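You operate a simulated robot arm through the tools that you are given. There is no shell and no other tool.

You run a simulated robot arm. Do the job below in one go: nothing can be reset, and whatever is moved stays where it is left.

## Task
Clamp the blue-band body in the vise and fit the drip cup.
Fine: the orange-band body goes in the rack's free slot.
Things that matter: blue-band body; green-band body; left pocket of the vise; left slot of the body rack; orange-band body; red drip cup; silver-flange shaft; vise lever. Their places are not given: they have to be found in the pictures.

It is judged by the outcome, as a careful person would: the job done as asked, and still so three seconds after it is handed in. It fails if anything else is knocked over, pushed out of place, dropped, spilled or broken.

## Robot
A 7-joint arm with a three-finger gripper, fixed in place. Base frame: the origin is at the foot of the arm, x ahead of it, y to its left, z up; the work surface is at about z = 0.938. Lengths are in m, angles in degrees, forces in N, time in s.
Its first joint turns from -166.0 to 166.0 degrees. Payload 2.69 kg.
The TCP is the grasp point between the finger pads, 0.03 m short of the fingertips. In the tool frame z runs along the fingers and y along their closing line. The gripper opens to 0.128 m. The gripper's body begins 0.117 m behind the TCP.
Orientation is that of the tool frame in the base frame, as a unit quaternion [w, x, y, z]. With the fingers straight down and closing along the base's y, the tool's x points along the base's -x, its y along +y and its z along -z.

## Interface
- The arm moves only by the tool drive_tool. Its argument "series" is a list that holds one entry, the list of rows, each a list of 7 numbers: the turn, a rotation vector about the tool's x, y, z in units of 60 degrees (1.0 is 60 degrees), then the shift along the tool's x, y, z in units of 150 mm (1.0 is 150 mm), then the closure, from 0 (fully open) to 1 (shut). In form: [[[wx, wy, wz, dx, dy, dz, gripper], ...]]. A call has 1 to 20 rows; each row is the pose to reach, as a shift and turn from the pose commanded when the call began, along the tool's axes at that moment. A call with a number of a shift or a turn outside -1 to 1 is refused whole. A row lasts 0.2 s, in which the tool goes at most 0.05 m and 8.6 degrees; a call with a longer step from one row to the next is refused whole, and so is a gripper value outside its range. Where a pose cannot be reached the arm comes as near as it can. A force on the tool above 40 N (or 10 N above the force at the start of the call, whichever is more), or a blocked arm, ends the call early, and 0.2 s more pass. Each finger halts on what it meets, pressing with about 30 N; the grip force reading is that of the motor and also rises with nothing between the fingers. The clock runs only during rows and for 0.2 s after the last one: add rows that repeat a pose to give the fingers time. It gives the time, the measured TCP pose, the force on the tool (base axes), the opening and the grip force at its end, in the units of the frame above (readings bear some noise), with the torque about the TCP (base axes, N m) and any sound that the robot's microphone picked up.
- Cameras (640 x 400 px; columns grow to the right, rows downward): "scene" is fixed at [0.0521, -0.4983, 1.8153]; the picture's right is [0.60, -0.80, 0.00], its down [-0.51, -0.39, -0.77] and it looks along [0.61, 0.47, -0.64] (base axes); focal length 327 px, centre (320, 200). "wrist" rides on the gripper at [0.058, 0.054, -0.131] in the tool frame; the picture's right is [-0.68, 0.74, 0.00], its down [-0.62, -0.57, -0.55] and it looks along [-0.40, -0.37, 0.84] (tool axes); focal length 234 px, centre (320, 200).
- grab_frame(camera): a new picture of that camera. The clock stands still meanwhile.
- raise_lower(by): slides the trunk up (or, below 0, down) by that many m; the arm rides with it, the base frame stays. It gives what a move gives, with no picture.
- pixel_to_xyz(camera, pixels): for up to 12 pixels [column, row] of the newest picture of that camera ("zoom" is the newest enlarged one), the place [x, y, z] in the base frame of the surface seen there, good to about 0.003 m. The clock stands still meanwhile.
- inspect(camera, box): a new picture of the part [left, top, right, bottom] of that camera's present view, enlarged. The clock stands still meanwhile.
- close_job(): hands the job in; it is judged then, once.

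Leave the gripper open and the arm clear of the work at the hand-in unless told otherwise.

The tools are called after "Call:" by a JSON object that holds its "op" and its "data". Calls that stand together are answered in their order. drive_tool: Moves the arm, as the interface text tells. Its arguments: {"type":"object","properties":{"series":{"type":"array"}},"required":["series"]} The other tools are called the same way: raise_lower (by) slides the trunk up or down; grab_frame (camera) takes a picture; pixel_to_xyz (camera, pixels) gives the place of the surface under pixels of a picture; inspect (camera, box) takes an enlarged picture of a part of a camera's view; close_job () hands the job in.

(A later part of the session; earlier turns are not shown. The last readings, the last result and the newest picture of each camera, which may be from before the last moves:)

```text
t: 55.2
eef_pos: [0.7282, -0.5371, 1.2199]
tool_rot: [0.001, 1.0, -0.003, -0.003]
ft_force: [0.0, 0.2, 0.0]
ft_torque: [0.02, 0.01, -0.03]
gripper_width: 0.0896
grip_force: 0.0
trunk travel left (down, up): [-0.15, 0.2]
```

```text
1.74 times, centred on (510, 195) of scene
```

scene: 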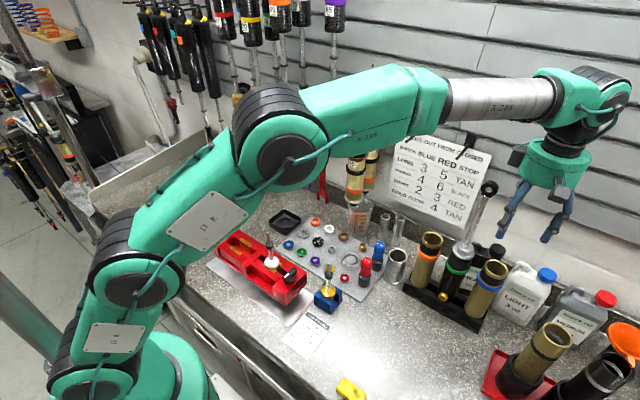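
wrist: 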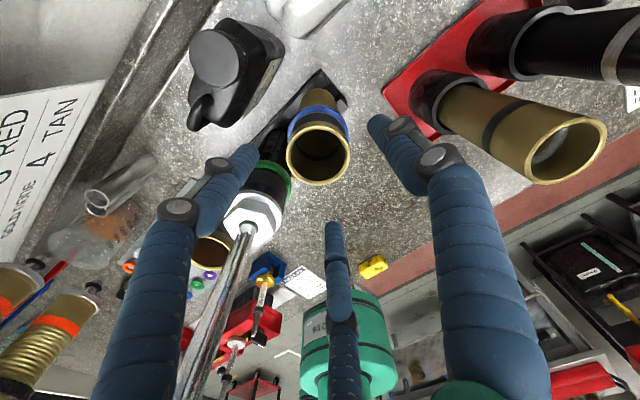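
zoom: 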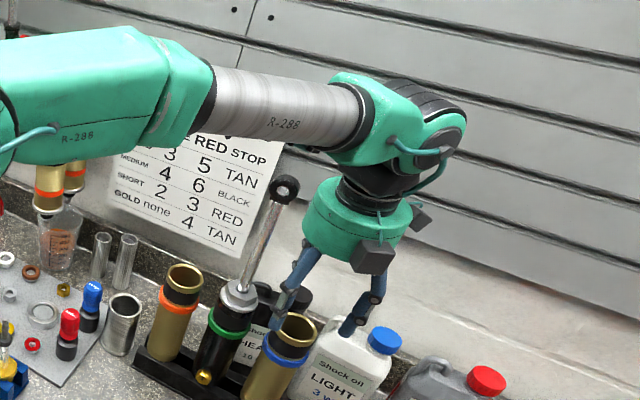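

The rim at wrist (318,153) is centred under the hand and everything is clear. I'll go down the last 60 mm to the grip height.

Call:
{"op": "drive_tool", "data": {"series": [[[0, 0, 0, 0.013, 0, 0.08, 0.3], [0, 0, 0, 0.013, 0, 0.16, 0.3], [0, 0, 0, 0.013, 0, 0.24, 0.3], [0, 0, 0, 0.013, 0, 0.32, 0.3], [0, 0, 0, 0.013, 0, 0.39, 0.3], [0, 0, 0, 0.013, 0, 0.39, 0.3]]]}}

Call:
{"op": "grab_frame", "data": {"camera": "wrist"}}

Call:
{"op": "inspect", "data": {"camera": "scene", "box": [430, 130, 570, 320]}}

```text
t: 56.6
eef_pos: [0.728, -0.5356, 1.1617]
tool_rot: [0.001, 1.0, -0.001, -0.004]
ft_force: [0.7, -0.2, 0.3]
ft_torque: [0.0, 0.0, -0.04]
gripper_width: 0.0898
grip_force: 0.0
trunk travel left (down, up): [-0.15, 0.2]
```

```text
taken
```

wrist: 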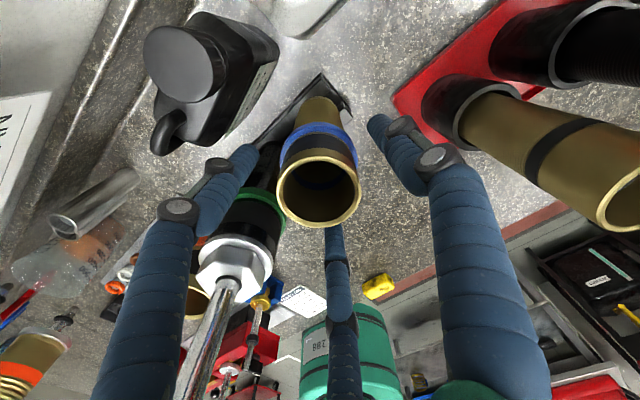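

```text
2.11 times, centred on (500, 225) of scene
```

zoom: 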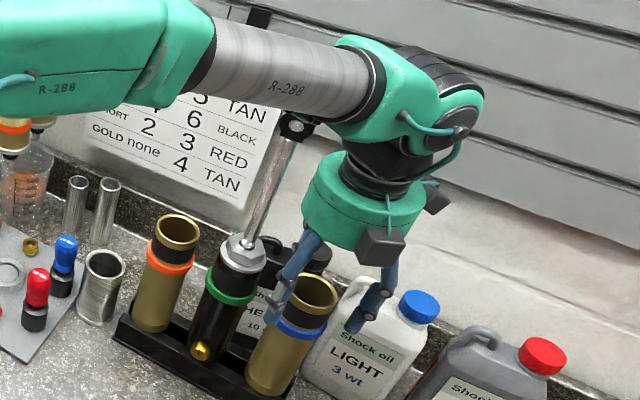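

The rim at (320,192) sits exactly where the orange one did, so the hand is centred. I'll close gently.

Call:
{"op": "drive_tool", "data": {"series": [[[0, 0, 0, 0, 0, 0, 0.38], [0, 0, 0, 0, 0, 0, 0.45], [0, 0, 0, 0, 0, 0, 0.5], [0, 0, 0, 0, 0, 0, 0.54], [0, 0, 0, 0, 0, 0, 0.57], [0, 0, 0, 0, 0, 0, 0.6], [0, 0, 0, 0, 0, 0, 0.65], [0, 0, 0, 0, 0, 0, 0.8], [0, 0, 0, 0, 0, 0, 1], [0, 0, 0, 0, 0, 0, 1]]]}}

Call:
{"op": "drive_tool", "data": {"series": [[[0, 0, 0, 0, 0, -0.02, 1], [0, 0, 0, 0, 0, -0.05, 1], [0, 0, 0, 0, 0, -0.09, 1], [0, 0, 0, 0, 0, -0.14, 1], [0, 0, 0, 0, 0, -0.2, 1]]]}}

Call:
{"op": "inspect", "data": {"camera": "scene", "box": [430, 130, 570, 320]}}

```text
t: 58.8
eef_pos: [0.7287, -0.5361, 1.162]
tool_rot: [0.002, 1.0, -0.001, -0.003]
ft_force: [0.9, -0.7, 0.7]
ft_torque: [-0.08, -0.2, 0.0]
gripper_width: 0.0539
grip_force: 30.2
trunk travel left (down, up): [-0.15, 0.2]
```

```text
t: 60.0
eef_pos: [0.7307, -0.5367, 1.1919]
tool_rot: [0.001, 1.0, -0.002, -0.003]
ft_force: [1.6, -0.2, -4.4]
ft_torque: [0.03, 0.04, 0.0]
gripper_width: 0.0535
grip_force: 30.4
trunk travel left (down, up): [-0.15, 0.2]
```

```text
2.11 times, centred on (500, 225) of scene
```

zoom: 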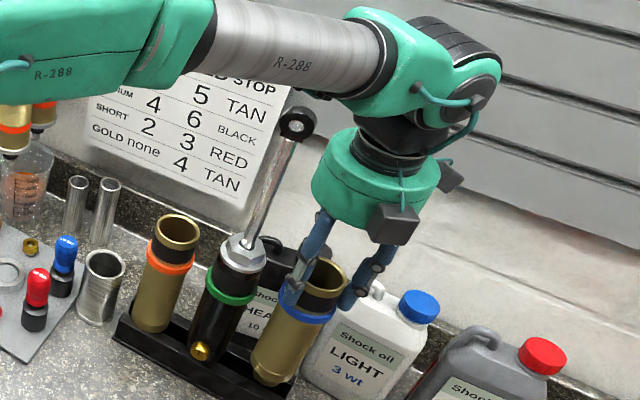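

The blue body is lifted free (same weight, no drag). I'll raise it to carrying height, then move back toward the base before going sideways, so nothing crosses the shaft.

Call:
{"op": "drive_tool", "data": {"series": [[[0, 0, 0, 0, 0, -0.15, 1], [0, 0, 0, 0, 0, -0.3, 1], [0, 0, 0, 0, 0, -0.5, 1], [0, 0, 0, 0, 0, -0.7, 1], [0, 0, 0, 0, 0, -0.9, 1], [0, 0, 0, 0, 0, -1, 1]]]}}

Call:
{"op": "drive_tool", "data": {"series": [[[0, 0, 0, 0, 0, -0.15, 1], [0, 0, 0, 0, 0, -0.3, 1], [0, 0, 0, 0, 0, -0.45, 1], [0, 0, 0, 0, 0, -0.6, 1], [0, 0, 0, 0, 0, -0.6, 1]]]}}

Call:
{"op": "grab_frame", "data": {"camera": "scene"}}

Call:
{"op": "inspect", "data": {"camera": "scene", "box": [440, 130, 580, 320]}}

```text
t: 61.4
eef_pos: [0.7294, -0.5374, 1.342]
tool_rot: [0.002, 1.0, -0.002, -0.003]
ft_force: [-0.2, 1.1, -4.5]
ft_torque: [0.01, 0.01, 0.03]
gripper_width: 0.0535
grip_force: 29.3
trunk travel left (down, up): [-0.15, 0.2]
```

```text
t: 62.6
eef_pos: [0.7311, -0.5362, 1.4317]
tool_rot: [0.001, 1.0, -0.002, -0.004]
ft_force: [-0.1, -0.1, -4.3]
ft_torque: [0.0, -0.02, 0.02]
gripper_width: 0.0538
grip_force: 30.3
trunk travel left (down, up): [-0.15, 0.2]
```

```text
taken
```

scene: 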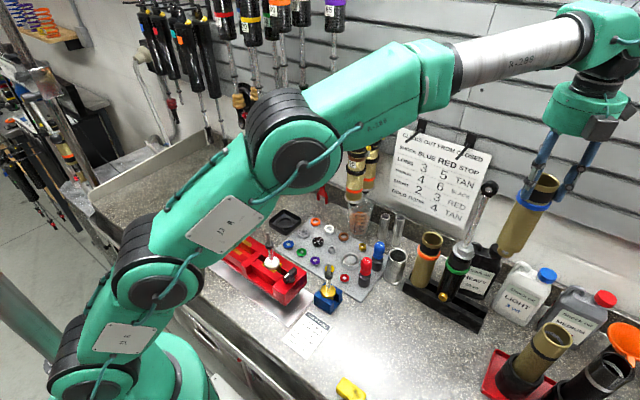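

```text
2.11 times, centred on (510, 225) of scene
```

zoom: 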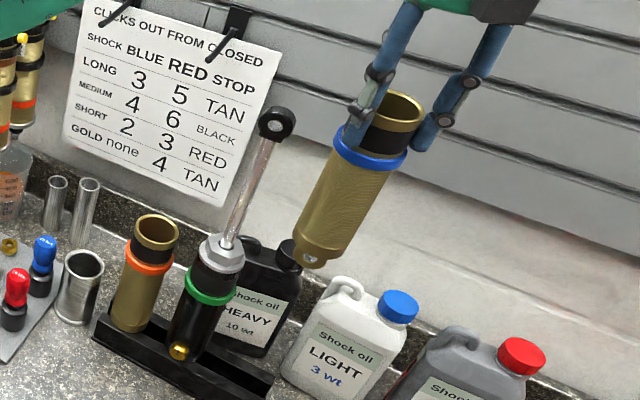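

I'll check the tab's orientation on the blue body before moving.

Call:
{"op": "inspect", "data": {"camera": "scene", "box": [485, 210, 545, 270]}}

Call:
{"op": "pixel_to_xyz", "data": {"camera": "zoom", "pixels": [[150, 215], [165, 225], [140, 205], [185, 225], [130, 215], [200, 205]]}}

```text
6.67 times, centred on (515, 240) of scene
```

zoom: 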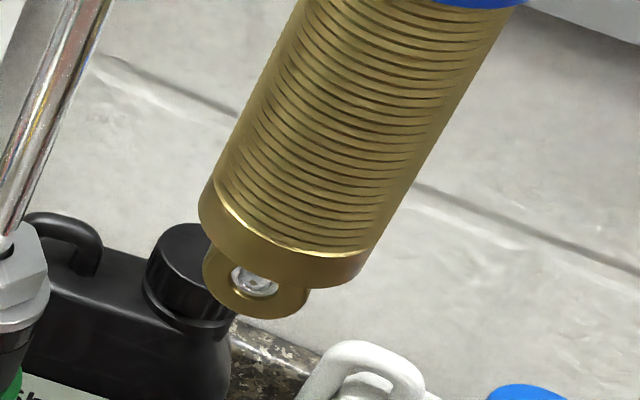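

```text
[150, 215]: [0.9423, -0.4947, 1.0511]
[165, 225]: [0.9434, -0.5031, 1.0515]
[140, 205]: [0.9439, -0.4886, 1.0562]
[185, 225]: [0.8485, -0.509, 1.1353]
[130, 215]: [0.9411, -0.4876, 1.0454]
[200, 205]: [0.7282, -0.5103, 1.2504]
```

Call:
{"op": "pixel_to_xyz", "data": {"camera": "zoom", "pixels": [[218, 270], [290, 300], [250, 308], [225, 300], [300, 285], [260, 280], [275, 305], [213, 255]]}}

```text
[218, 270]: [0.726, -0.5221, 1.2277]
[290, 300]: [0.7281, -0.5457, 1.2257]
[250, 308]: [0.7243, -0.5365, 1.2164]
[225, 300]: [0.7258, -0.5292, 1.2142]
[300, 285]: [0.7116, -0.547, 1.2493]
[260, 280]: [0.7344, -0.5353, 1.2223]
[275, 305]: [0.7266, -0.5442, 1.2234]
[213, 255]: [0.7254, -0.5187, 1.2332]
```

The tab faces are along x (thickness about 10 mm) and its bottom is 0.219 below the TCP. Turning the body 180° keeps the tab aligned, so I'll unwind the hand to yaw 0 on the way. First I retreat 0.15 m toward the base.

Call:
{"op": "drive_tool", "data": {"series": [[[0, 0, 0, -0.1, 0, 0, 1], [0, 0, 0, -0.25, 0, 0, 1], [0, 0, 0, -0.45, 0, 0, 1], [0, 0, 0, -0.65, 0, 0, 1], [0, 0, 0, -0.85, 0, 0, 1], [0, 0, 0, -1, 0, 0, 1]]]}}

Call:
{"op": "drive_tool", "data": {"series": [[[0, 0, -0.1, -0.013, -0.093, 0, 1], [0, 0, -0.2, -0.027, -0.187, 0, 1], [0, 0, -0.3, -0.04, -0.28, 0, 1], [0, 0, -0.4, -0.053, -0.373, 0, 1], [0, 0, -0.5, -0.067, -0.467, 0, 1], [0, 0, -0.6, -0.08, -0.56, 0, 1], [0, 0, -0.7, -0.093, -0.653, 0, 1], [0, 0, -0.8, -0.107, -0.747, 0, 1], [0, 0, -0.9, -0.12, -0.84, 0, 1], [0, 0, -1, -0.133, -0.933, 0, 1]]]}}

Call:
{"op": "drive_tool", "data": {"series": [[[0, 0, -0.1, 0.071, -0.064, 0, 1], [0, 0, -0.2, 0.142, -0.128, 0, 1], [0, 0, -0.3, 0.212, -0.192, 0, 1], [0, 0, -0.4, 0.283, -0.256, 0, 1], [0, 0, -0.5, 0.354, -0.32, 0, 1], [0, 0, -0.6, 0.425, -0.384, 0, 1], [0, 0, -0.7, 0.496, -0.448, 0, 1], [0, 0, -0.8, 0.566, -0.512, 0, 1], [0, 0, -0.9, 0.637, -0.576, 0, 1], [0, 0, -1, 0.708, -0.64, 0, 1]]]}}

Call:
{"op": "grab_frame", "data": {"camera": "scene"}}

```text
t: 64.0
eef_pos: [0.579, -0.5361, 1.4331]
tool_rot: [0.001, 1.0, -0.001, -0.004]
ft_force: [0.3, 1.0, -3.7]
ft_torque: [-0.02, -0.02, -0.03]
gripper_width: 0.0535
grip_force: 30.1
trunk travel left (down, up): [-0.15, 0.2]
```

```text
t: 66.2
eef_pos: [0.5614, -0.3956, 1.4333]
tool_rot: [-0.002, 0.866, 0.499, -0.004]
ft_force: [0.2, 0.2, -4.4]
ft_torque: [-0.05, -0.02, -0.01]
gripper_width: 0.0535
grip_force: 29.4
trunk travel left (down, up): [-0.15, 0.2]
```

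```text
t: 68.4
eef_pos: [0.5304, -0.2549, 1.4331]
tool_rot: [-0.003, 0.501, 0.866, -0.003]
ft_force: [-0.8, 0.8, -4.3]
ft_torque: [0.02, -0.04, -0.01]
gripper_width: 0.0534
grip_force: 29.6
trunk travel left (down, up): [-0.15, 0.2]
```

```text
taken
```

scene: 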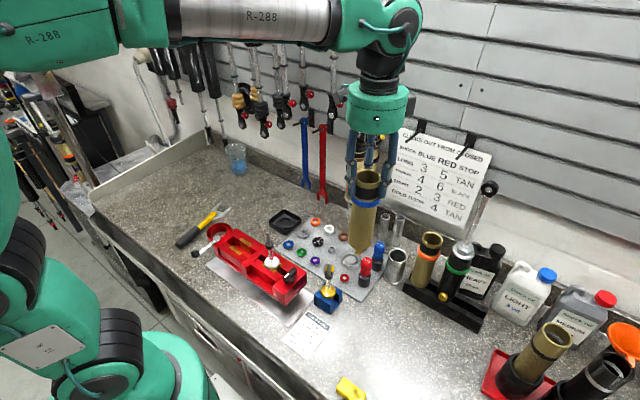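

The carry is going well at yaw 60°. I'll finish unwinding to yaw 0 and move over the vise's left pocket.

Call:
{"op": "drive_tool", "data": {"series": [[[0, 0, -0.1, 0.091, 0.029, 0, 1], [0, 0, -0.2, 0.182, 0.059, 0, 1], [0, 0, -0.3, 0.272, 0.088, 0, 1], [0, 0, -0.4, 0.363, 0.117, 0, 1], [0, 0, -0.5, 0.454, 0.147, 0, 1], [0, 0, -0.6, 0.545, 0.176, 0, 1], [0, 0, -0.7, 0.636, 0.205, 0, 1], [0, 0, -0.8, 0.726, 0.234, 0, 1], [0, 0, -0.9, 0.817, 0.264, 0, 1], [0, 0, -1, 0.908, 0.293, 0, 1]]]}}

Call:
{"op": "drive_tool", "data": {"series": [[[0, 0, 0, 0.022, 0.144, 0, 1], [0, 0, 0, 0.044, 0.289, 0, 1], [0, 0, 0, 0.067, 0.433, 0, 1], [0, 0, 0, 0.089, 0.578, 0, 1], [0, 0, 0, 0.111, 0.722, 0, 1], [0, 0, 0, 0.133, 0.867, 0, 1]]]}}

Call:
{"op": "drive_tool", "data": {"series": [[[0, 0, 0, 0.02, 0.122, 0, 1], [0, 0, 0, 0.04, 0.244, 0, 1], [0, 0, 0, 0.06, 0.367, 0, 1], [0, 0, 0, 0.08, 0.489, 0, 1], [0, 0, 0, 0.095, 0.611, 0, 1], [0, 0, 0, 0.107, 0.733, 0, 1], [0, 0, 0, 0.107, 0.733, 0, 1]]]}}

Call:
{"op": "inspect", "data": {"camera": "scene", "box": [170, 60, 340, 320]}}

Call:
{"op": "grab_frame", "data": {"camera": "wrist"}}

```text
t: 70.6
eef_pos: [0.5024, -0.116, 1.4326]
tool_rot: [-0.004, 0.001, 1.0, -0.002]
ft_force: [-0.3, 0.2, -3.9]
ft_torque: [0.01, -0.03, -0.04]
gripper_width: 0.0534
grip_force: 30.1
trunk travel left (down, up): [-0.15, 0.2]
```

```text
t: 72.0
eef_pos: [0.484, 0.0157, 1.433]
tool_rot: [-0.004, 0.002, 1.0, -0.001]
ft_force: [0.8, -0.5, -4.3]
ft_torque: [0.0, 0.02, 0.0]
gripper_width: 0.0537
grip_force: 29.9
trunk travel left (down, up): [-0.15, 0.2]
```

```text
t: 73.6
eef_pos: [0.468, 0.1253, 1.4315]
tool_rot: [-0.003, 0.002, 1.0, -0.001]
ft_force: [-0.4, 0.5, -3.9]
ft_torque: [-0.01, -0.02, 0.03]
gripper_width: 0.0533
grip_force: 30.3
trunk travel left (down, up): [-0.15, 0.2]
```

```text
1.54 times, centred on (255, 190) of scene
```

zoom: 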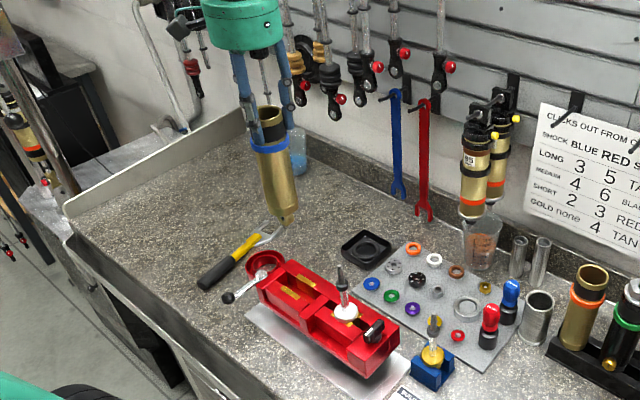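

```text
taken
```

wrist: 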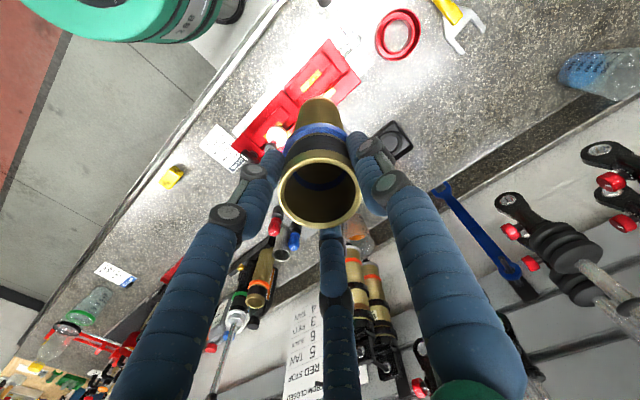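

I'm over the left pocket. I'll measure the gold pads and jaw gap to set the drop-in point.

Call:
{"op": "inspect", "data": {"camera": "scene", "box": [205, 215, 285, 285]}}

Call:
{"op": "pixel_to_xyz", "data": {"camera": "zoom", "pixels": [[165, 165], [215, 220], [240, 100], [295, 145], [190, 190], [265, 120], [250, 195], [225, 170], [270, 170], [280, 200], [210, 150], [300, 160]]}}

```text
5.71 times, centred on (245, 250) of scene
```

zoom: 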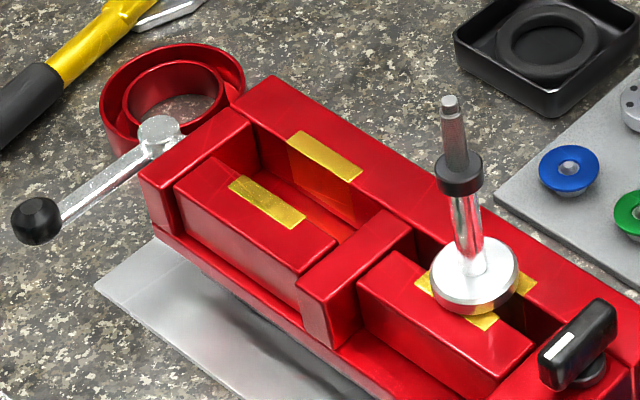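

```text
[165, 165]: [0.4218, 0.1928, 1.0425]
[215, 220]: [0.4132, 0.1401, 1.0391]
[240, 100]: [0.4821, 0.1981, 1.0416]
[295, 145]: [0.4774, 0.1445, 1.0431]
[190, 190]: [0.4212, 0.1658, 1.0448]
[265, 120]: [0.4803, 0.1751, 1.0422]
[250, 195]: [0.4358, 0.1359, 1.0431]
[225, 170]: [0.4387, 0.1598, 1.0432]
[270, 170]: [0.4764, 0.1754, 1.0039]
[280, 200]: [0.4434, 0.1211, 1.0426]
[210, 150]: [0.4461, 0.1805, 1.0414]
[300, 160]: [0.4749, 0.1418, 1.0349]
```

Call:
{"op": "pixel_to_xyz", "data": {"camera": "zoom", "pixels": [[292, 140], [358, 175], [325, 155], [232, 183], [302, 222], [267, 202], [300, 210], [246, 180], [285, 205], [320, 190], [330, 240], [380, 215]]}}

```text
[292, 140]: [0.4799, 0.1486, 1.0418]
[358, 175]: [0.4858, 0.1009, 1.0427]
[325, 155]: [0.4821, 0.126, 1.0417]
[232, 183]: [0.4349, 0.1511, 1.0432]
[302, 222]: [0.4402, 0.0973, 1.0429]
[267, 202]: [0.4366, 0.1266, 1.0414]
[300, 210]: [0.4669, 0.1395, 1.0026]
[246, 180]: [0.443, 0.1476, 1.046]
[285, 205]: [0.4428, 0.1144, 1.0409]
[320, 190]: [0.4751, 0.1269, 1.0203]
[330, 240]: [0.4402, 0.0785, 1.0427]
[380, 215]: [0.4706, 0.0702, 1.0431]
```

The pads are centred at y≈0.125 and the gap is about x 0.448–0.475. The orange body sat at (0.465, 0.125), so I'll use that. Lowering in stages.

Call:
{"op": "drive_tool", "data": {"series": [[[0, 0, 0, 0.015, 0, 0.15, 1], [0, 0, 0, 0.015, 0, 0.3, 1], [0, 0, 0, 0.015, 0, 0.5, 1], [0, 0, 0, 0.015, 0, 0.7, 1], [0, 0, 0, 0.015, 0, 0.85, 1], [0, 0, 0, 0.015, 0, 1, 1], [0, 0, 0, 0.015, 0, 1, 1]]]}}

Call:
{"op": "inspect", "data": {"camera": "scene", "box": [200, 190, 290, 290]}}

Call:
{"op": "inspect", "data": {"camera": "wrist", "box": [220, 20, 420, 180]}}

```text
t: 75.2
eef_pos: [0.4649, 0.1244, 1.2814]
tool_rot: [-0.003, 0.002, 1.0, -0.001]
ft_force: [-0.2, 0.6, -4.5]
ft_torque: [0.05, -0.03, -0.01]
gripper_width: 0.0534
grip_force: 29.6
trunk travel left (down, up): [-0.15, 0.2]
```

```text
4.00 times, centred on (245, 240) of scene
```

zoom: 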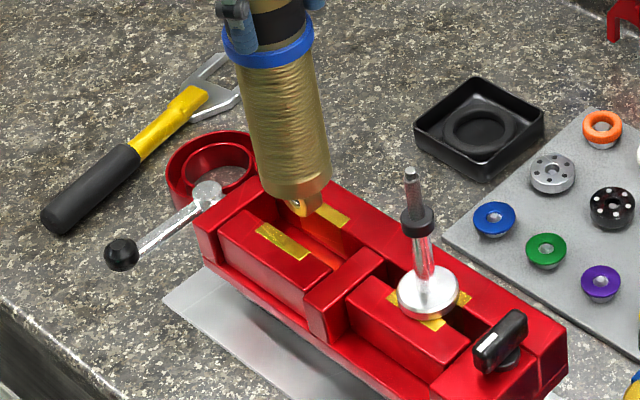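

```text
2.50 times, centred on (320, 100) of wrist
```

zoom: 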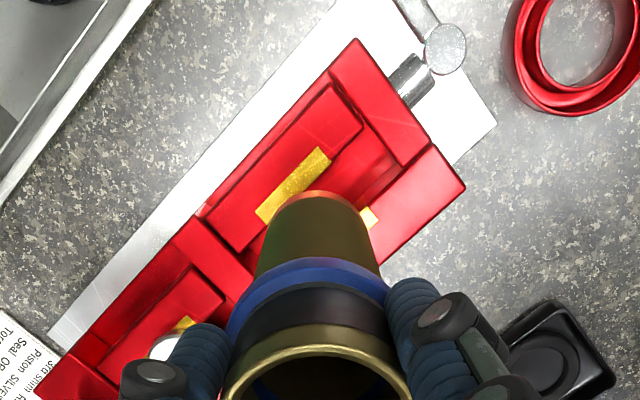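

The tab lines up with the gap. I'll lower slowly into the pocket.

Call:
{"op": "drive_tool", "data": {"series": [[[0, 0, 0, 0, 0, 0.03, 1], [0, 0, 0, 0, 0, 0.06, 1], [0, 0, 0, 0, 0, 0.09, 1], [0, 0, 0, 0, 0, 0.12, 1], [0, 0, 0, 0, 0, 0.15, 1], [0, 0, 0, 0, 0, 0.18, 1], [0, 0, 0, 0, 0, 0.21, 1], [0, 0, 0, 0, 0, 0.24, 1], [0, 0, 0, 0, 0, 0.27, 1], [0, 0, 0, 0, 0, 0.29, 1], [0, 0, 0, 0, 0, 0.31, 1]]]}}

Call:
{"op": "inspect", "data": {"camera": "scene", "box": [200, 190, 290, 290]}}

```text
t: 77.6
eef_pos: [0.4643, 0.1249, 1.2373]
tool_rot: [-0.004, 0.002, 1.0, -0.002]
ft_force: [0.6, -0.1, -4.2]
ft_torque: [0.0, 0.0, -0.01]
gripper_width: 0.0533
grip_force: 30.2
trunk travel left (down, up): [-0.15, 0.2]
```

```text
4.00 times, centred on (245, 240) of scene
```

zoom: 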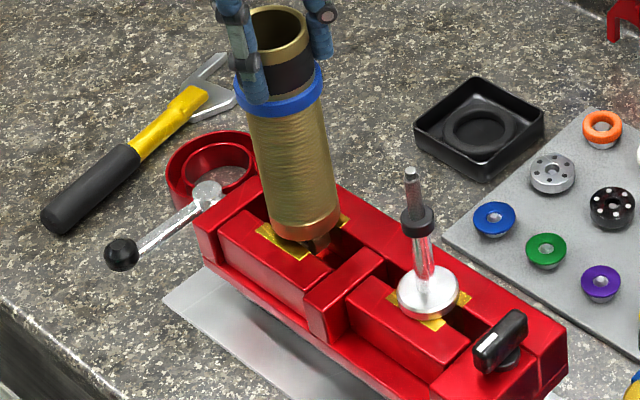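

The tab is in the gap with no resistance. I'll continue in 1 mm steps to the seat, expected at about 1.228.

Call:
{"op": "drive_tool", "data": {"series": [[[0, 0, 0, 0, 0, 0.01, 1], [0, 0, 0, 0, 0, 0.02, 1], [0, 0, 0, 0, 0, 0.03, 1], [0, 0, 0, 0, 0, 0.04, 1], [0, 0, 0, 0, 0, 0.047, 1]]]}}

Call:
{"op": "drive_tool", "data": {"series": [[[0, 0, 0, 0, 0, 0.006, 1], [0, 0, 0, 0, 0, 0.012, 1]]]}}

```text
t: 78.8
eef_pos: [0.464, 0.1232, 1.2302]
tool_rot: [-0.004, 0.001, 1.0, -0.002]
ft_force: [-0.1, -1.0, -4.5]
ft_torque: [-0.01, -0.02, 0.03]
gripper_width: 0.0535
grip_force: 30.0
trunk travel left (down, up): [-0.15, 0.2]
```

```text
t: 79.4
eef_pos: [0.4647, 0.1241, 1.2296]
tool_rot: [-0.001, 0.001, 1.0, -0.001]
ft_force: [-1.9, -2.4, 17.1]
ft_torque: [-0.35, 0.05, -0.08]
gripper_width: 0.0537
grip_force: 30.2
trunk travel left (down, up): [-0.15, 0.2]
```

It is seated at TCP z≈1.2295 (+17 N). I'll ease up 1.5 mm and open gently. The orange body stood freely here, so this one should too.

Call:
{"op": "drive_tool", "data": {"series": [[[0, 0, 0, 0, 0, -0.01, 1], [0, 0, 0, 0, 0, -0.01, 1]]]}}

Call:
{"op": "drive_tool", "data": {"series": [[[0, 0, 0, 0, 0, 0, 0.58], [0, 0, 0, 0, 0, 0, 0.57], [0, 0, 0, 0, 0, 0, 0.55], [0, 0, 0, 0, 0, 0, 0.52], [0, 0, 0, 0, 0, 0, 0.48], [0, 0, 0, 0, 0, 0, 0.42], [0, 0, 0, 0, 0, 0, 0.35], [0, 0, 0, 0, 0, 0, 0.3]]]}}

Call:
{"op": "inspect", "data": {"camera": "scene", "box": [190, 150, 300, 290]}}

Call:
{"op": "grab_frame", "data": {"camera": "wrist"}}

```text
t: 80.0
eef_pos: [0.4635, 0.1236, 1.229]
tool_rot: [-0.003, 0.002, 1.0, 0.0]
ft_force: [0.8, -2.8, 11.6]
ft_torque: [-0.37, -0.47, -0.03]
gripper_width: 0.0532
grip_force: 30.3
trunk travel left (down, up): [-0.15, 0.2]
```

```text
t: 81.8
eef_pos: [0.4638, 0.1237, 1.2294]
tool_rot: [-0.004, 0.002, 1.0, -0.001]
ft_force: [-0.2, -0.5, 0.0]
ft_torque: [-0.01, 0.0, 0.01]
gripper_width: 0.0893
grip_force: 0.1
trunk travel left (down, up): [-0.15, 0.2]
```

```text
2.86 times, centred on (245, 220) of scene
```

zoom: 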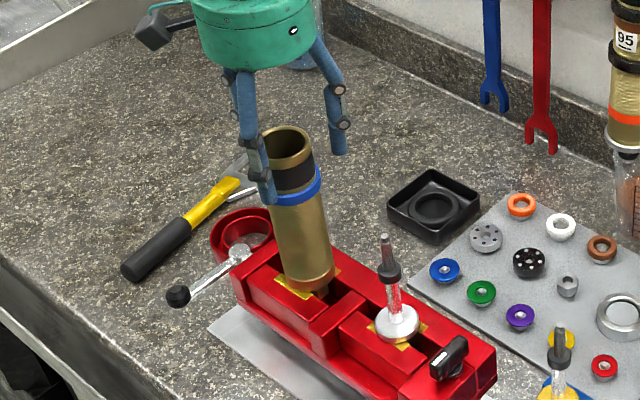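

```text
taken
```

wrist: 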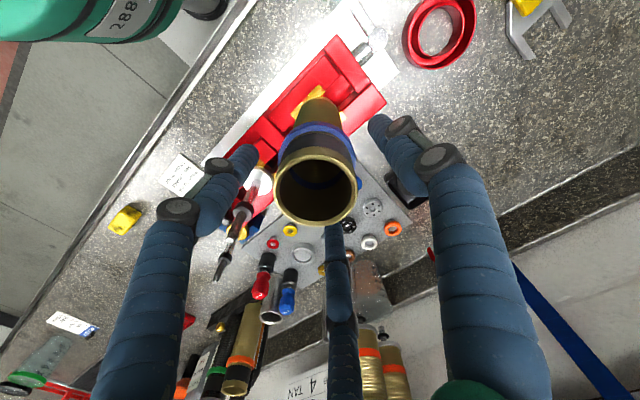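

The blue body stands upright in the pocket. I'll lift clear, then go to the lever, whose ball is near (0.36, 0.228), and swing it back to clamp.

Call:
{"op": "drive_tool", "data": {"series": [[[0, 0, 0, 0, 0, -0.05, 0.3], [0, 0, 0, 0, 0, -0.15, 0.3], [0, 0, 0, 0, 0, -0.3, 0.3], [0, 0, 0, 0, 0, -0.5, 0.3], [0, 0, 0, 0, 0, -0.7, 0.3], [0, 0, 0, 0, 0, -0.8, 0.3]]]}}

Call:
{"op": "drive_tool", "data": {"series": [[[0, 0, 0, 0.14, 0.14, 0, 0.3], [0, 0, 0, 0.28, 0.28, 0, 0.3], [0, 0, 0, 0.42, 0.42, 0, 0.3], [0, 0, 0, 0.56, 0.56, 0, 0.35], [0, 0, 0, 0.69, 0.7, 0, 0.4], [0, 0, 0, 0.69, 0.7, 0, 0.45]]]}}

Call:
{"op": "grab_frame", "data": {"camera": "wrist"}}

Call:
{"op": "inspect", "data": {"camera": "wrist", "box": [250, 50, 410, 250]}}

```text
t: 83.2
eef_pos: [0.4645, 0.1234, 1.349]
tool_rot: [-0.003, 0.002, 1.0, -0.001]
ft_force: [0.4, -0.5, 0.3]
ft_torque: [0.02, -0.02, -0.02]
gripper_width: 0.0897
grip_force: 0.1
trunk travel left (down, up): [-0.15, 0.2]
```

```text
t: 84.6
eef_pos: [0.361, 0.2282, 1.3493]
tool_rot: [-0.003, 0.002, 1.0, -0.002]
ft_force: [-0.8, 0.3, 0.4]
ft_torque: [-0.01, -0.06, -0.03]
gripper_width: 0.07
grip_force: 0.0
trunk travel left (down, up): [-0.15, 0.2]
```

```text
taken
```

wrist: 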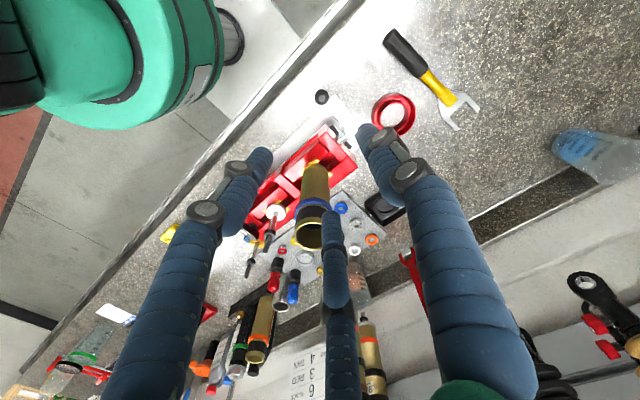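

```text
2.00 times, centred on (330, 150) of wrist
```

zoom: 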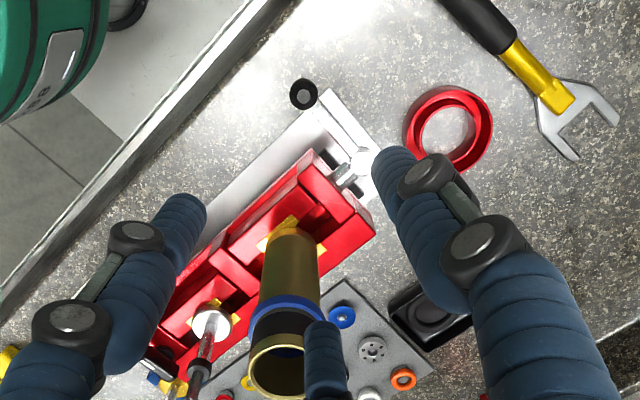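

Call:
{"op": "pixel_to_xyz", "data": {"camera": "zoom", "pixels": [[303, 94], [296, 94], [310, 94], [303, 87], [303, 103], [330, 120], [365, 160], [345, 137], [440, 100], [270, 350], [250, 365], [300, 330]]}}

Call:
{"op": "inspect", "data": {"camera": "scene", "box": [180, 180, 300, 290]}}

```text
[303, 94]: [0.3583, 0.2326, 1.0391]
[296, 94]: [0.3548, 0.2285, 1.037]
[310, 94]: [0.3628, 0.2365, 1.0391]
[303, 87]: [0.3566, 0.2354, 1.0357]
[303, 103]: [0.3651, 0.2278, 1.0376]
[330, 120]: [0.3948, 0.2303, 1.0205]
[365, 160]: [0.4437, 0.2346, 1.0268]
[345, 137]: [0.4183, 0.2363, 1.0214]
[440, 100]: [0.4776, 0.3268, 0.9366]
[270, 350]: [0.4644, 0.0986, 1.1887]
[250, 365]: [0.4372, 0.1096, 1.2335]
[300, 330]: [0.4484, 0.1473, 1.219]
```

```text
3.64 times, centred on (240, 235) of scene
```

zoom: 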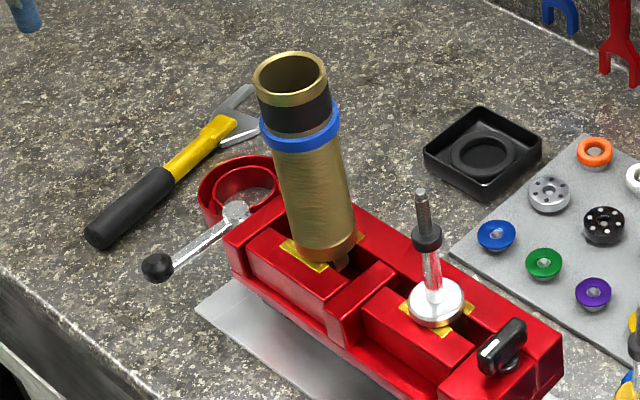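

The ball is at about (0.3595, 0.232), the hub at about (0.445, 0.230) and the radius about 0.085. I'll go down around the ball with a 50 mm opening, then form a loose cage about 40 mm wide.

Call:
{"op": "drive_tool", "data": {"series": [[[0, 0, 0, 0.01, 0.027, 0.2, 0.5], [0, 0, 0, 0.01, 0.027, 0.45, 0.58], [0, 0, 0, 0.01, 0.027, 0.7, 0.6], [0, 0, 0, 0.01, 0.027, 0.9, 0.6], [0, 0, 0, 0.01, 0.027, 1, 0.6]]]}}

Call:
{"op": "drive_tool", "data": {"series": [[[0, 0, 0, 0, 0, 0.2, 0.6], [0, 0, 0, 0, 0, 0.4, 0.6], [0, 0, 0, 0, 0, 0.6, 0.6], [0, 0, 0, 0, 0, 0.7, 0.6], [0, 0, 0, 0, 0, 0.7, 0.6]]]}}

Call:
{"op": "grab_frame", "data": {"camera": "wrist"}}

```text
t: 85.8
eef_pos: [0.3574, 0.2331, 1.199]
tool_rot: [-0.003, 0.001, 1.0, -0.001]
ft_force: [0.0, -0.4, 0.1]
ft_torque: [0.0, 0.01, 0.01]
gripper_width: 0.051
grip_force: 0.0
trunk travel left (down, up): [-0.15, 0.2]
```

```text
t: 87.0
eef_pos: [0.3558, 0.2328, 1.0941]
tool_rot: [-0.003, 0.002, 1.0, -0.001]
ft_force: [0.3, -0.9, 0.0]
ft_torque: [0.02, 0.01, 0.01]
gripper_width: 0.0514
grip_force: 0.0
trunk travel left (down, up): [-0.15, 0.2]
```

```text
taken
```

wrist: 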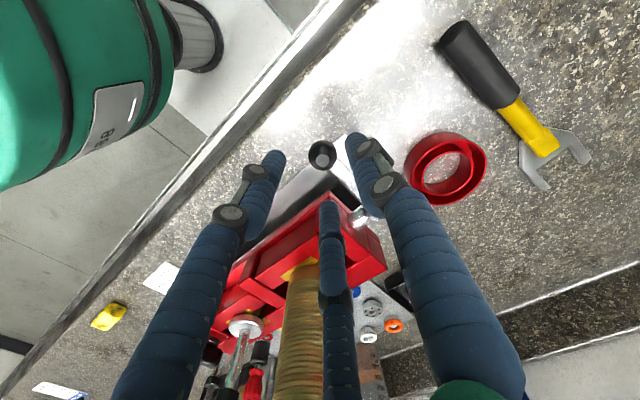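

The ball at (322,153) is between the fingers. I'll trim x by about 3 mm, go down to z≈1.024, then narrow the cage.

Call:
{"op": "drive_tool", "data": {"series": [[[0, 0, 0, -0.02, 0, 0.12, 0.6], [0, 0, 0, -0.02, 0, 0.24, 0.6], [0, 0, 0, -0.02, 0, 0.36, 0.6], [0, 0, 0, -0.02, 0, 0.467, 0.6], [0, 0, 0, -0.02, 0, 0.467, 0.6]]]}}

Call:
{"op": "drive_tool", "data": {"series": [[[0, 0, 0, 0, 0, 0, 0.64], [0, 0, 0, 0, 0, 0, 0.67], [0, 0, 0, 0, 0, 0, 0.69], [0, 0, 0, 0, 0, 0, 0.69]]]}}

Call:
{"op": "grab_frame", "data": {"camera": "wrist"}}

```text
t: 88.2
eef_pos: [0.3593, 0.2336, 1.0241]
tool_rot: [-0.003, 0.002, 1.0, -0.002]
ft_force: [0.6, 0.1, 0.1]
ft_torque: [0.0, -0.02, 0.02]
gripper_width: 0.0511
grip_force: 0.0
trunk travel left (down, up): [-0.15, 0.2]
```

```text
t: 89.2
eef_pos: [0.3587, 0.2323, 1.0243]
tool_rot: [-0.003, 0.002, 1.0, -0.001]
ft_force: [0.1, 0.8, -1.0]
ft_torque: [0.0, 0.02, -0.01]
gripper_width: 0.0398
grip_force: 0.0
trunk travel left (down, up): [-0.15, 0.2]
```

```text
taken
```

wrist: 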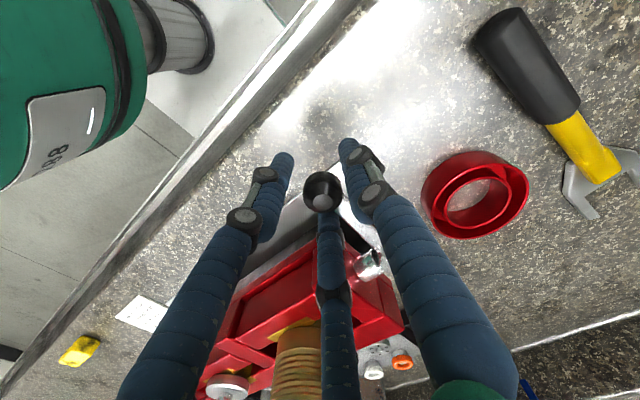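

The cage is around the ball. I'll swing it back along the arc (hub (0.445, 0.230), radius 0.0855), turning the hand with it, through the first 60°.

Call:
{"op": "drive_tool", "data": {"series": [[[0, 0, 0.125, -0.005, 0.058, 0, 0.69], [0, 0, 0.25, -0.019, 0.131, 0, 0.69], [0, 0, 0.375, -0.043, 0.201, 0, 0.69], [0, 0, 0.5, -0.077, 0.269, 0, 0.69], [0, 0, 0.625, -0.118, 0.33, 0, 0.69], [0, 0, 0.75, -0.167, 0.387, 0, 0.69], [0, 0, 0.875, -0.223, 0.435, 0, 0.69], [0, 0, 1, -0.285, 0.477, 0, 0.69]]]}}

Call:
{"op": "grab_frame", "data": {"camera": "wrist"}}

Call:
{"op": "inspect", "data": {"camera": "scene", "box": [150, 150, 310, 310]}}

```text
t: 91.0
eef_pos: [0.4015, 0.3048, 1.0234]
tool_rot: [-0.001, 0.502, 0.865, -0.002]
ft_force: [0.1, -0.4, -0.4]
ft_torque: [0.06, 0.02, 0.02]
gripper_width: 0.0399
grip_force: 0.2
trunk travel left (down, up): [-0.15, 0.2]
```

```text
taken
```

wrist: 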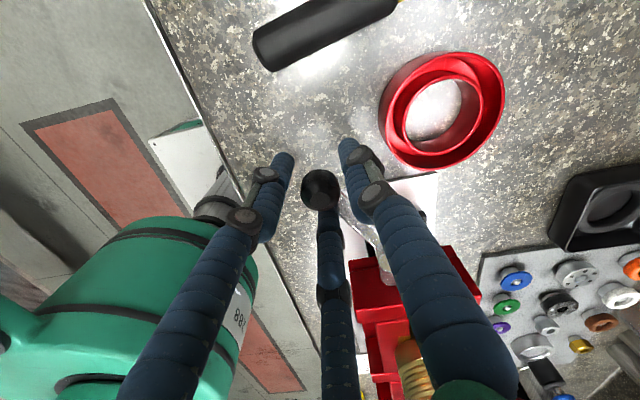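

```text
2.50 times, centred on (230, 230) of scene
```

zoom: 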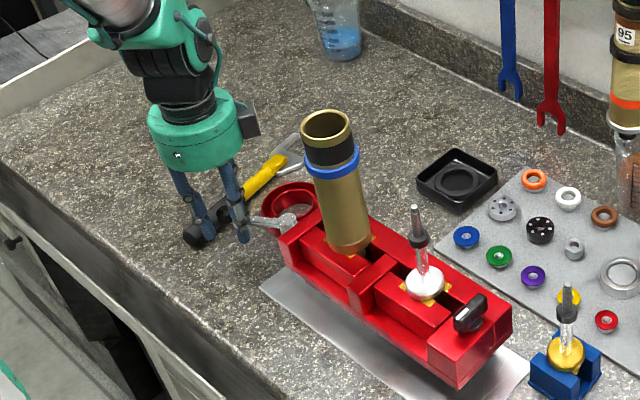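

It follows smoothly. I'll continue to the closed position and a little past, allowing for the cage's slack, until it meets the stop.

Call:
{"op": "drive_tool", "data": {"series": [[[0, 0, 0.125, -0.005, 0.075, 0, 0.69], [0, 0, 0.25, -0.019, 0.148, 0, 0.69], [0, 0, 0.375, -0.043, 0.218, 0, 0.69], [0, 0, 0.5, -0.076, 0.285, 0, 0.69], [0, 0, 0.5, -0.095, 0.316, 0, 0.69], [0, 0, 0.5, -0.117, 0.347, 0, 0.69]]]}}

Call:
{"op": "grab_frame", "data": {"camera": "wrist"}}

Call:
{"op": "inspect", "data": {"camera": "scene", "box": [170, 160, 310, 310]}}

```text
t: 92.3
eef_pos: [0.4462, 0.3147, 1.0222]
tool_rot: [-0.004, 0.709, 0.705, -0.006]
ft_force: [-11.7, 0.7, 0.3]
ft_torque: [0.09, 0.05, -0.33]
gripper_width: 0.043
grip_force: 2.3
trunk travel left (down, up): [-0.15, 0.2]
stopped in row 6: the force on the tool passed its limit at 47 N (the readings are from after the stop); the commanded pose is now the measured one
```

```text
taken
```

wrist: 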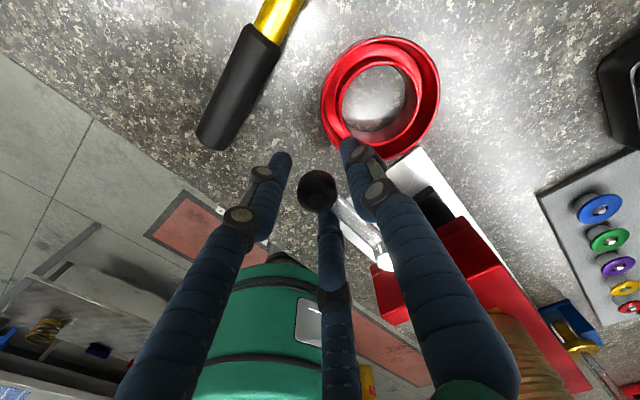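

```text
2.67 times, centred on (240, 235) of scene
```

zoom: 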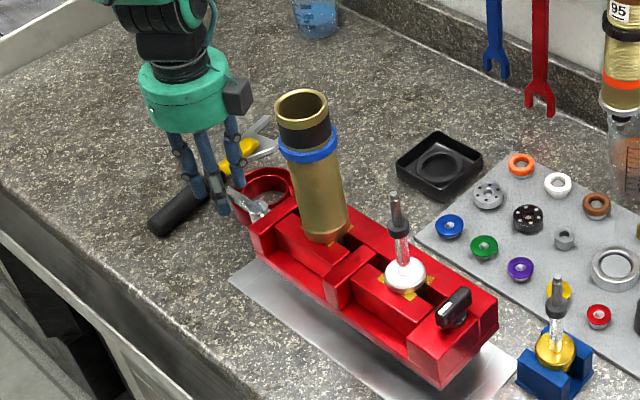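

The lever met its closed stop (47 N), with the ball back at (317,190) exactly as it was at the start. I'll ease off, open and rise.

Call:
{"op": "drive_tool", "data": {"series": [[[0, 0, 0, 0, -0.02, 0, 0.69], [0, 0, 0, 0, -0.03, 0, 0.64], [0, 0, 0, 0, -0.02, 0, 0.58], [0, 0, 0, 0, 0, 0, 0.5], [0, 0, 0, 0, 0, -0.1, 0.5], [0, 0, 0, 0, 0, -0.3, 0.5], [0, 0, 0, 0, 0, -0.55, 0.45], [0, 0, 0, 0, 0, -0.8, 0.4], [0, 0, 0, 0, 0, -1, 0.3]]]}}

Call:
{"op": "inspect", "data": {"camera": "scene", "box": [180, 170, 300, 300]}}

Call:
{"op": "grab_frame", "data": {"camera": "wrist"}}

```text
t: 94.3
eef_pos: [0.4488, 0.3158, 1.173]
tool_rot: [-0.003, 0.709, 0.705, -0.005]
ft_force: [-0.9, 0.2, -0.3]
ft_torque: [0.02, 0.02, 0.01]
gripper_width: 0.0897
grip_force: 0.1
trunk travel left (down, up): [-0.15, 0.2]
```

```text
3.08 times, centred on (240, 235) of scene
```

zoom: 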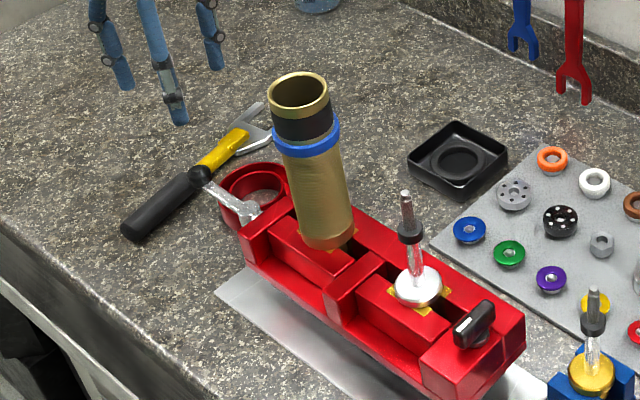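

```text
taken
```

wrist: 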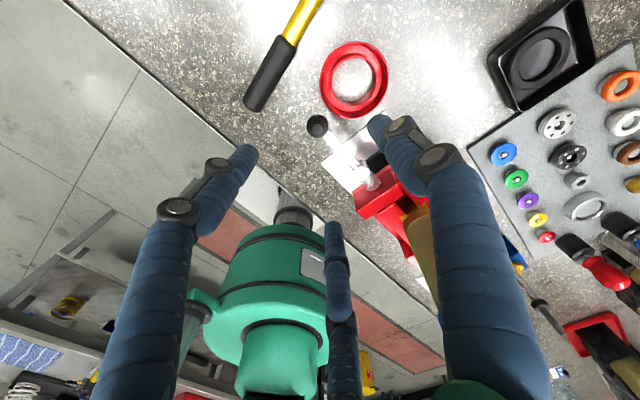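

The lever is back in the clamped position and the front jaw is up against the tab. Now the drip cup at wrist (353,80); I'll zoom in to measure its shape and centre.

Call:
{"op": "inspect", "data": {"camera": "wrist", "box": [300, 30, 410, 140]}}

Call:
{"op": "pixel_to_xyz", "data": {"camera": "zoom", "pixels": [[195, 40], [300, 75], [315, 170], [270, 270], [175, 300], [80, 230], [75, 160], [130, 60], [240, 130], [130, 190], [235, 190], [175, 115]]}}

```text
3.64 times, centred on (355, 85) of wrist
```

zoom: 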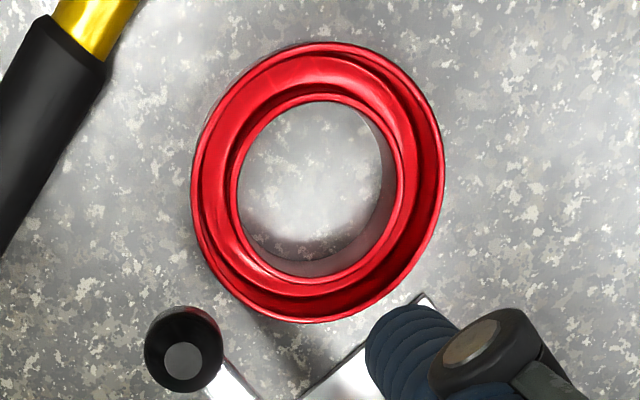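

```text
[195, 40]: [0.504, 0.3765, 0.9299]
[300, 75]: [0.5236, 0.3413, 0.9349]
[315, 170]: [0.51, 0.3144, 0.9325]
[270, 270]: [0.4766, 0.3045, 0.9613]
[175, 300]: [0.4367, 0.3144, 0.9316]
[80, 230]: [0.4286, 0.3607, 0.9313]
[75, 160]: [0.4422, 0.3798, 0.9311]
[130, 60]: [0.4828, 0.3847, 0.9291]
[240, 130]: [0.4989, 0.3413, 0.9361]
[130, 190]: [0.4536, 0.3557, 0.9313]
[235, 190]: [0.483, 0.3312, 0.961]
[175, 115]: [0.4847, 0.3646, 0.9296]
```

Call:
{"op": "pixel_to_xyz", "data": {"camera": "zoom", "pixels": [[194, 180], [441, 170], [330, 46], [305, 320], [240, 80], [400, 85], [405, 265], [220, 260], [233, 190], [401, 185], [320, 100], [318, 286]]}}

Call:
{"op": "pixel_to_xyz", "data": {"camera": "zoom", "pixels": [[215, 160], [425, 190], [340, 65], [290, 300], [188, 358], [200, 330], [155, 360], [300, 295], [250, 130], [390, 240]]}}

```text
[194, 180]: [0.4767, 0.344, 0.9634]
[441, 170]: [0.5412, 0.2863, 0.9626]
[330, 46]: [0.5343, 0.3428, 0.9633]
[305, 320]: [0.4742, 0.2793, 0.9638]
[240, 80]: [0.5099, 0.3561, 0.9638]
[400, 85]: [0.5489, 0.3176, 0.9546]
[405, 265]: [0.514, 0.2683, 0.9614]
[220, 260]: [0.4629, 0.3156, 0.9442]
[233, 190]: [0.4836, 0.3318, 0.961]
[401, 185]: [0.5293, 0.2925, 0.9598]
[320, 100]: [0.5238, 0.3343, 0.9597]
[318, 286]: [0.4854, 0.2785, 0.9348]
```

```text
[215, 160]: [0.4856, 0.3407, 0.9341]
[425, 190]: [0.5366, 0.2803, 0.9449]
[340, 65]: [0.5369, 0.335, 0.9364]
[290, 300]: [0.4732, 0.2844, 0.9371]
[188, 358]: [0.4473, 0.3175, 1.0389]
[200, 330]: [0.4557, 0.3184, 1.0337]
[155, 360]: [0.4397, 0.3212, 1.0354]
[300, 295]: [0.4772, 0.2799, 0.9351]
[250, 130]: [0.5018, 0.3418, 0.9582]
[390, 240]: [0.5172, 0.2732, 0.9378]
```

The cup's centre is about (0.508, 0.3125), outer diameter about 0.088, rim z≈0.966. At this yaw no finger points toward the lever. I'll move over it fully open, then look again before descending.

Call:
{"op": "drive_tool", "data": {"series": [[[0, 0, 0, -0.005, 0.08, 0, 0.2], [0, 0, 0, -0.01, 0.16, 0, 0.1], [0, 0, 0, -0.015, 0.24, 0, 0], [0, 0, 0, -0.02, 0.32, 0, 0], [0, 0, 0, -0.022, 0.395, 0, 0], [0, 0, 0, -0.022, 0.395, 0, 0]]]}}

Call:
{"op": "grab_frame", "data": {"camera": "wrist"}}

Call:
{"op": "inspect", "data": {"camera": "scene", "box": [160, 110, 300, 270]}}

```text
t: 95.7
eef_pos: [0.5082, 0.3122, 1.1708]
tool_rot: [-0.003, 0.71, 0.704, -0.005]
ft_force: [0.4, 0.4, 0.3]
ft_torque: [0.03, 0.03, 0.02]
gripper_width: 0.1279
grip_force: 0.1
trunk travel left (down, up): [-0.15, 0.2]
```

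```text
taken
```

wrist: 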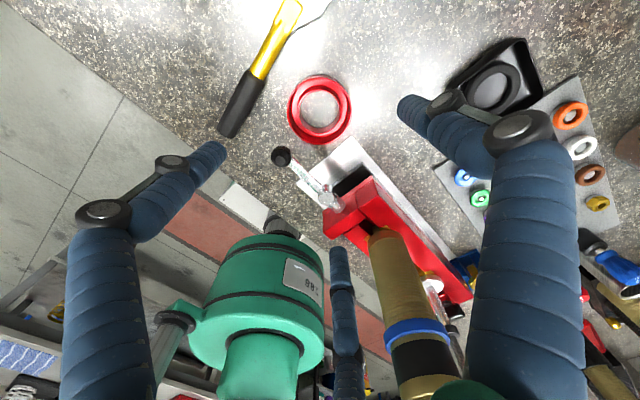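

```text
2.50 times, centred on (230, 190) of scene
```

zoom: 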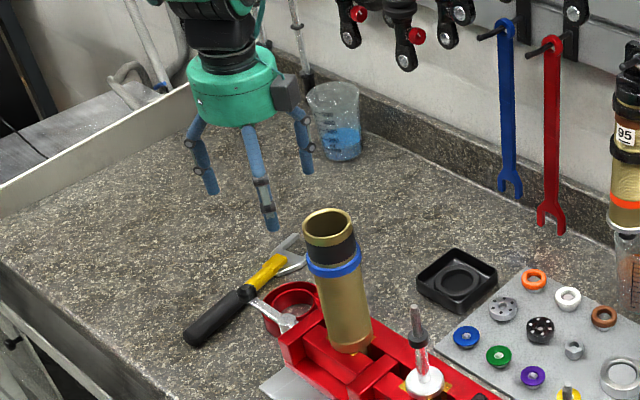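

The cup at (320,110) is centred under the hand. I'll check how close the black-handled tool and the hub are to the finger paths before descending.

Call:
{"op": "pixel_to_xyz", "data": {"camera": "wrist", "pixels": [[225, 135], [240, 115], [255, 80], [270, 50], [283, 157], [322, 190], [335, 205], [320, 80], [289, 110], [350, 115], [310, 143], [215, 150]]}}

```text
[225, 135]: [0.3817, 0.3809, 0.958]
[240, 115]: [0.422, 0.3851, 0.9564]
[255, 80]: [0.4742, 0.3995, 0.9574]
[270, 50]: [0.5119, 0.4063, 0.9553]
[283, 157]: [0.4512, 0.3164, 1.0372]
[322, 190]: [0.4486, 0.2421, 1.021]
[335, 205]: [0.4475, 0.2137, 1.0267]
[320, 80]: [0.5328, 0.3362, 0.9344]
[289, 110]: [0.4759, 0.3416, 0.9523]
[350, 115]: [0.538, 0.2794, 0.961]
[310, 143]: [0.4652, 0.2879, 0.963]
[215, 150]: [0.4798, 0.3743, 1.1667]
```

The handle's near edge is at y≈0.386 beside one finger, so I'll narrow the opening to about 104 mm. That gives 8 mm clearance to the cup and about 12 mm to the handle. Descending in two stages.

Call:
{"op": "drive_tool", "data": {"series": [[[0, 0, 0, 0, 0, 0.0, 0.19], [0, 0, 0, 0, 0, 0.2, 0.19], [0, 0, 0, 0, 0, 0.4, 0.19], [0, 0, 0, 0, 0, 0.6, 0.19], [0, 0, 0, 0, 0, 0.8, 0.19], [0, 0, 0, 0, 0, 0.93, 0.19], [0, 0, 0, 0, 0, 0.93, 0.19]]]}}

Call:
{"op": "grab_frame", "data": {"camera": "wrist"}}

Call:
{"op": "inspect", "data": {"camera": "scene", "box": [160, 150, 280, 270]}}

```text
t: 97.3
eef_pos: [0.5057, 0.3102, 1.0317]
tool_rot: [-0.003, 0.709, 0.706, -0.006]
ft_force: [1.0, 1.2, -0.2]
ft_torque: [-0.01, 0.02, 0.0]
gripper_width: 0.1038
grip_force: 0.1
trunk travel left (down, up): [-0.15, 0.2]
```

```text
taken
```

wrist: 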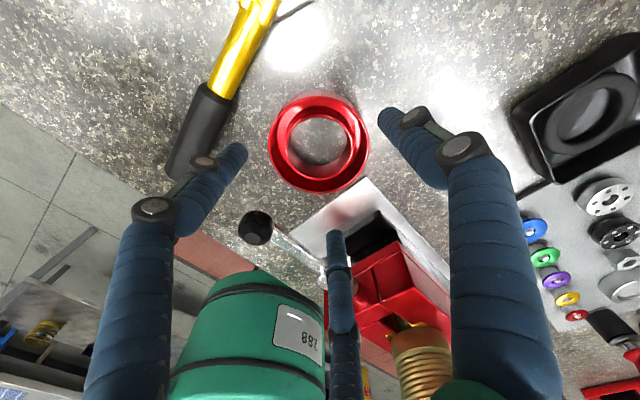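

```text
3.33 times, centred on (220, 210) of scene
```

zoom: 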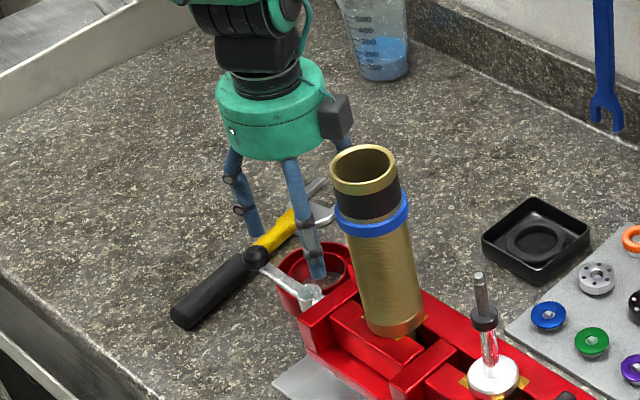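

I'll check the fingertip positions against the cup rim, hub and handle from here.

Call:
{"op": "pixel_to_xyz", "data": {"camera": "wrist", "pixels": [[238, 150], [388, 117], [333, 240], [270, 145], [368, 145], [318, 95], [318, 192], [215, 130], [325, 270], [255, 230], [285, 110], [352, 180]]}}

```text
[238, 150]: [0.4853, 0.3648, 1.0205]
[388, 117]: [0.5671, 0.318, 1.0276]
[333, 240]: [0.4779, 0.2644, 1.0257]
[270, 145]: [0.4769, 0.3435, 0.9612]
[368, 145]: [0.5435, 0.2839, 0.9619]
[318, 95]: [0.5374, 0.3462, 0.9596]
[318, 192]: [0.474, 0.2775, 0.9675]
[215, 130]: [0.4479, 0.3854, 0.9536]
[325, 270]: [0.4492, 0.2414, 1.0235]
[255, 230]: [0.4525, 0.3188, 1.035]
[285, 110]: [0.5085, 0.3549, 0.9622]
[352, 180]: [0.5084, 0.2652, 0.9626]
```

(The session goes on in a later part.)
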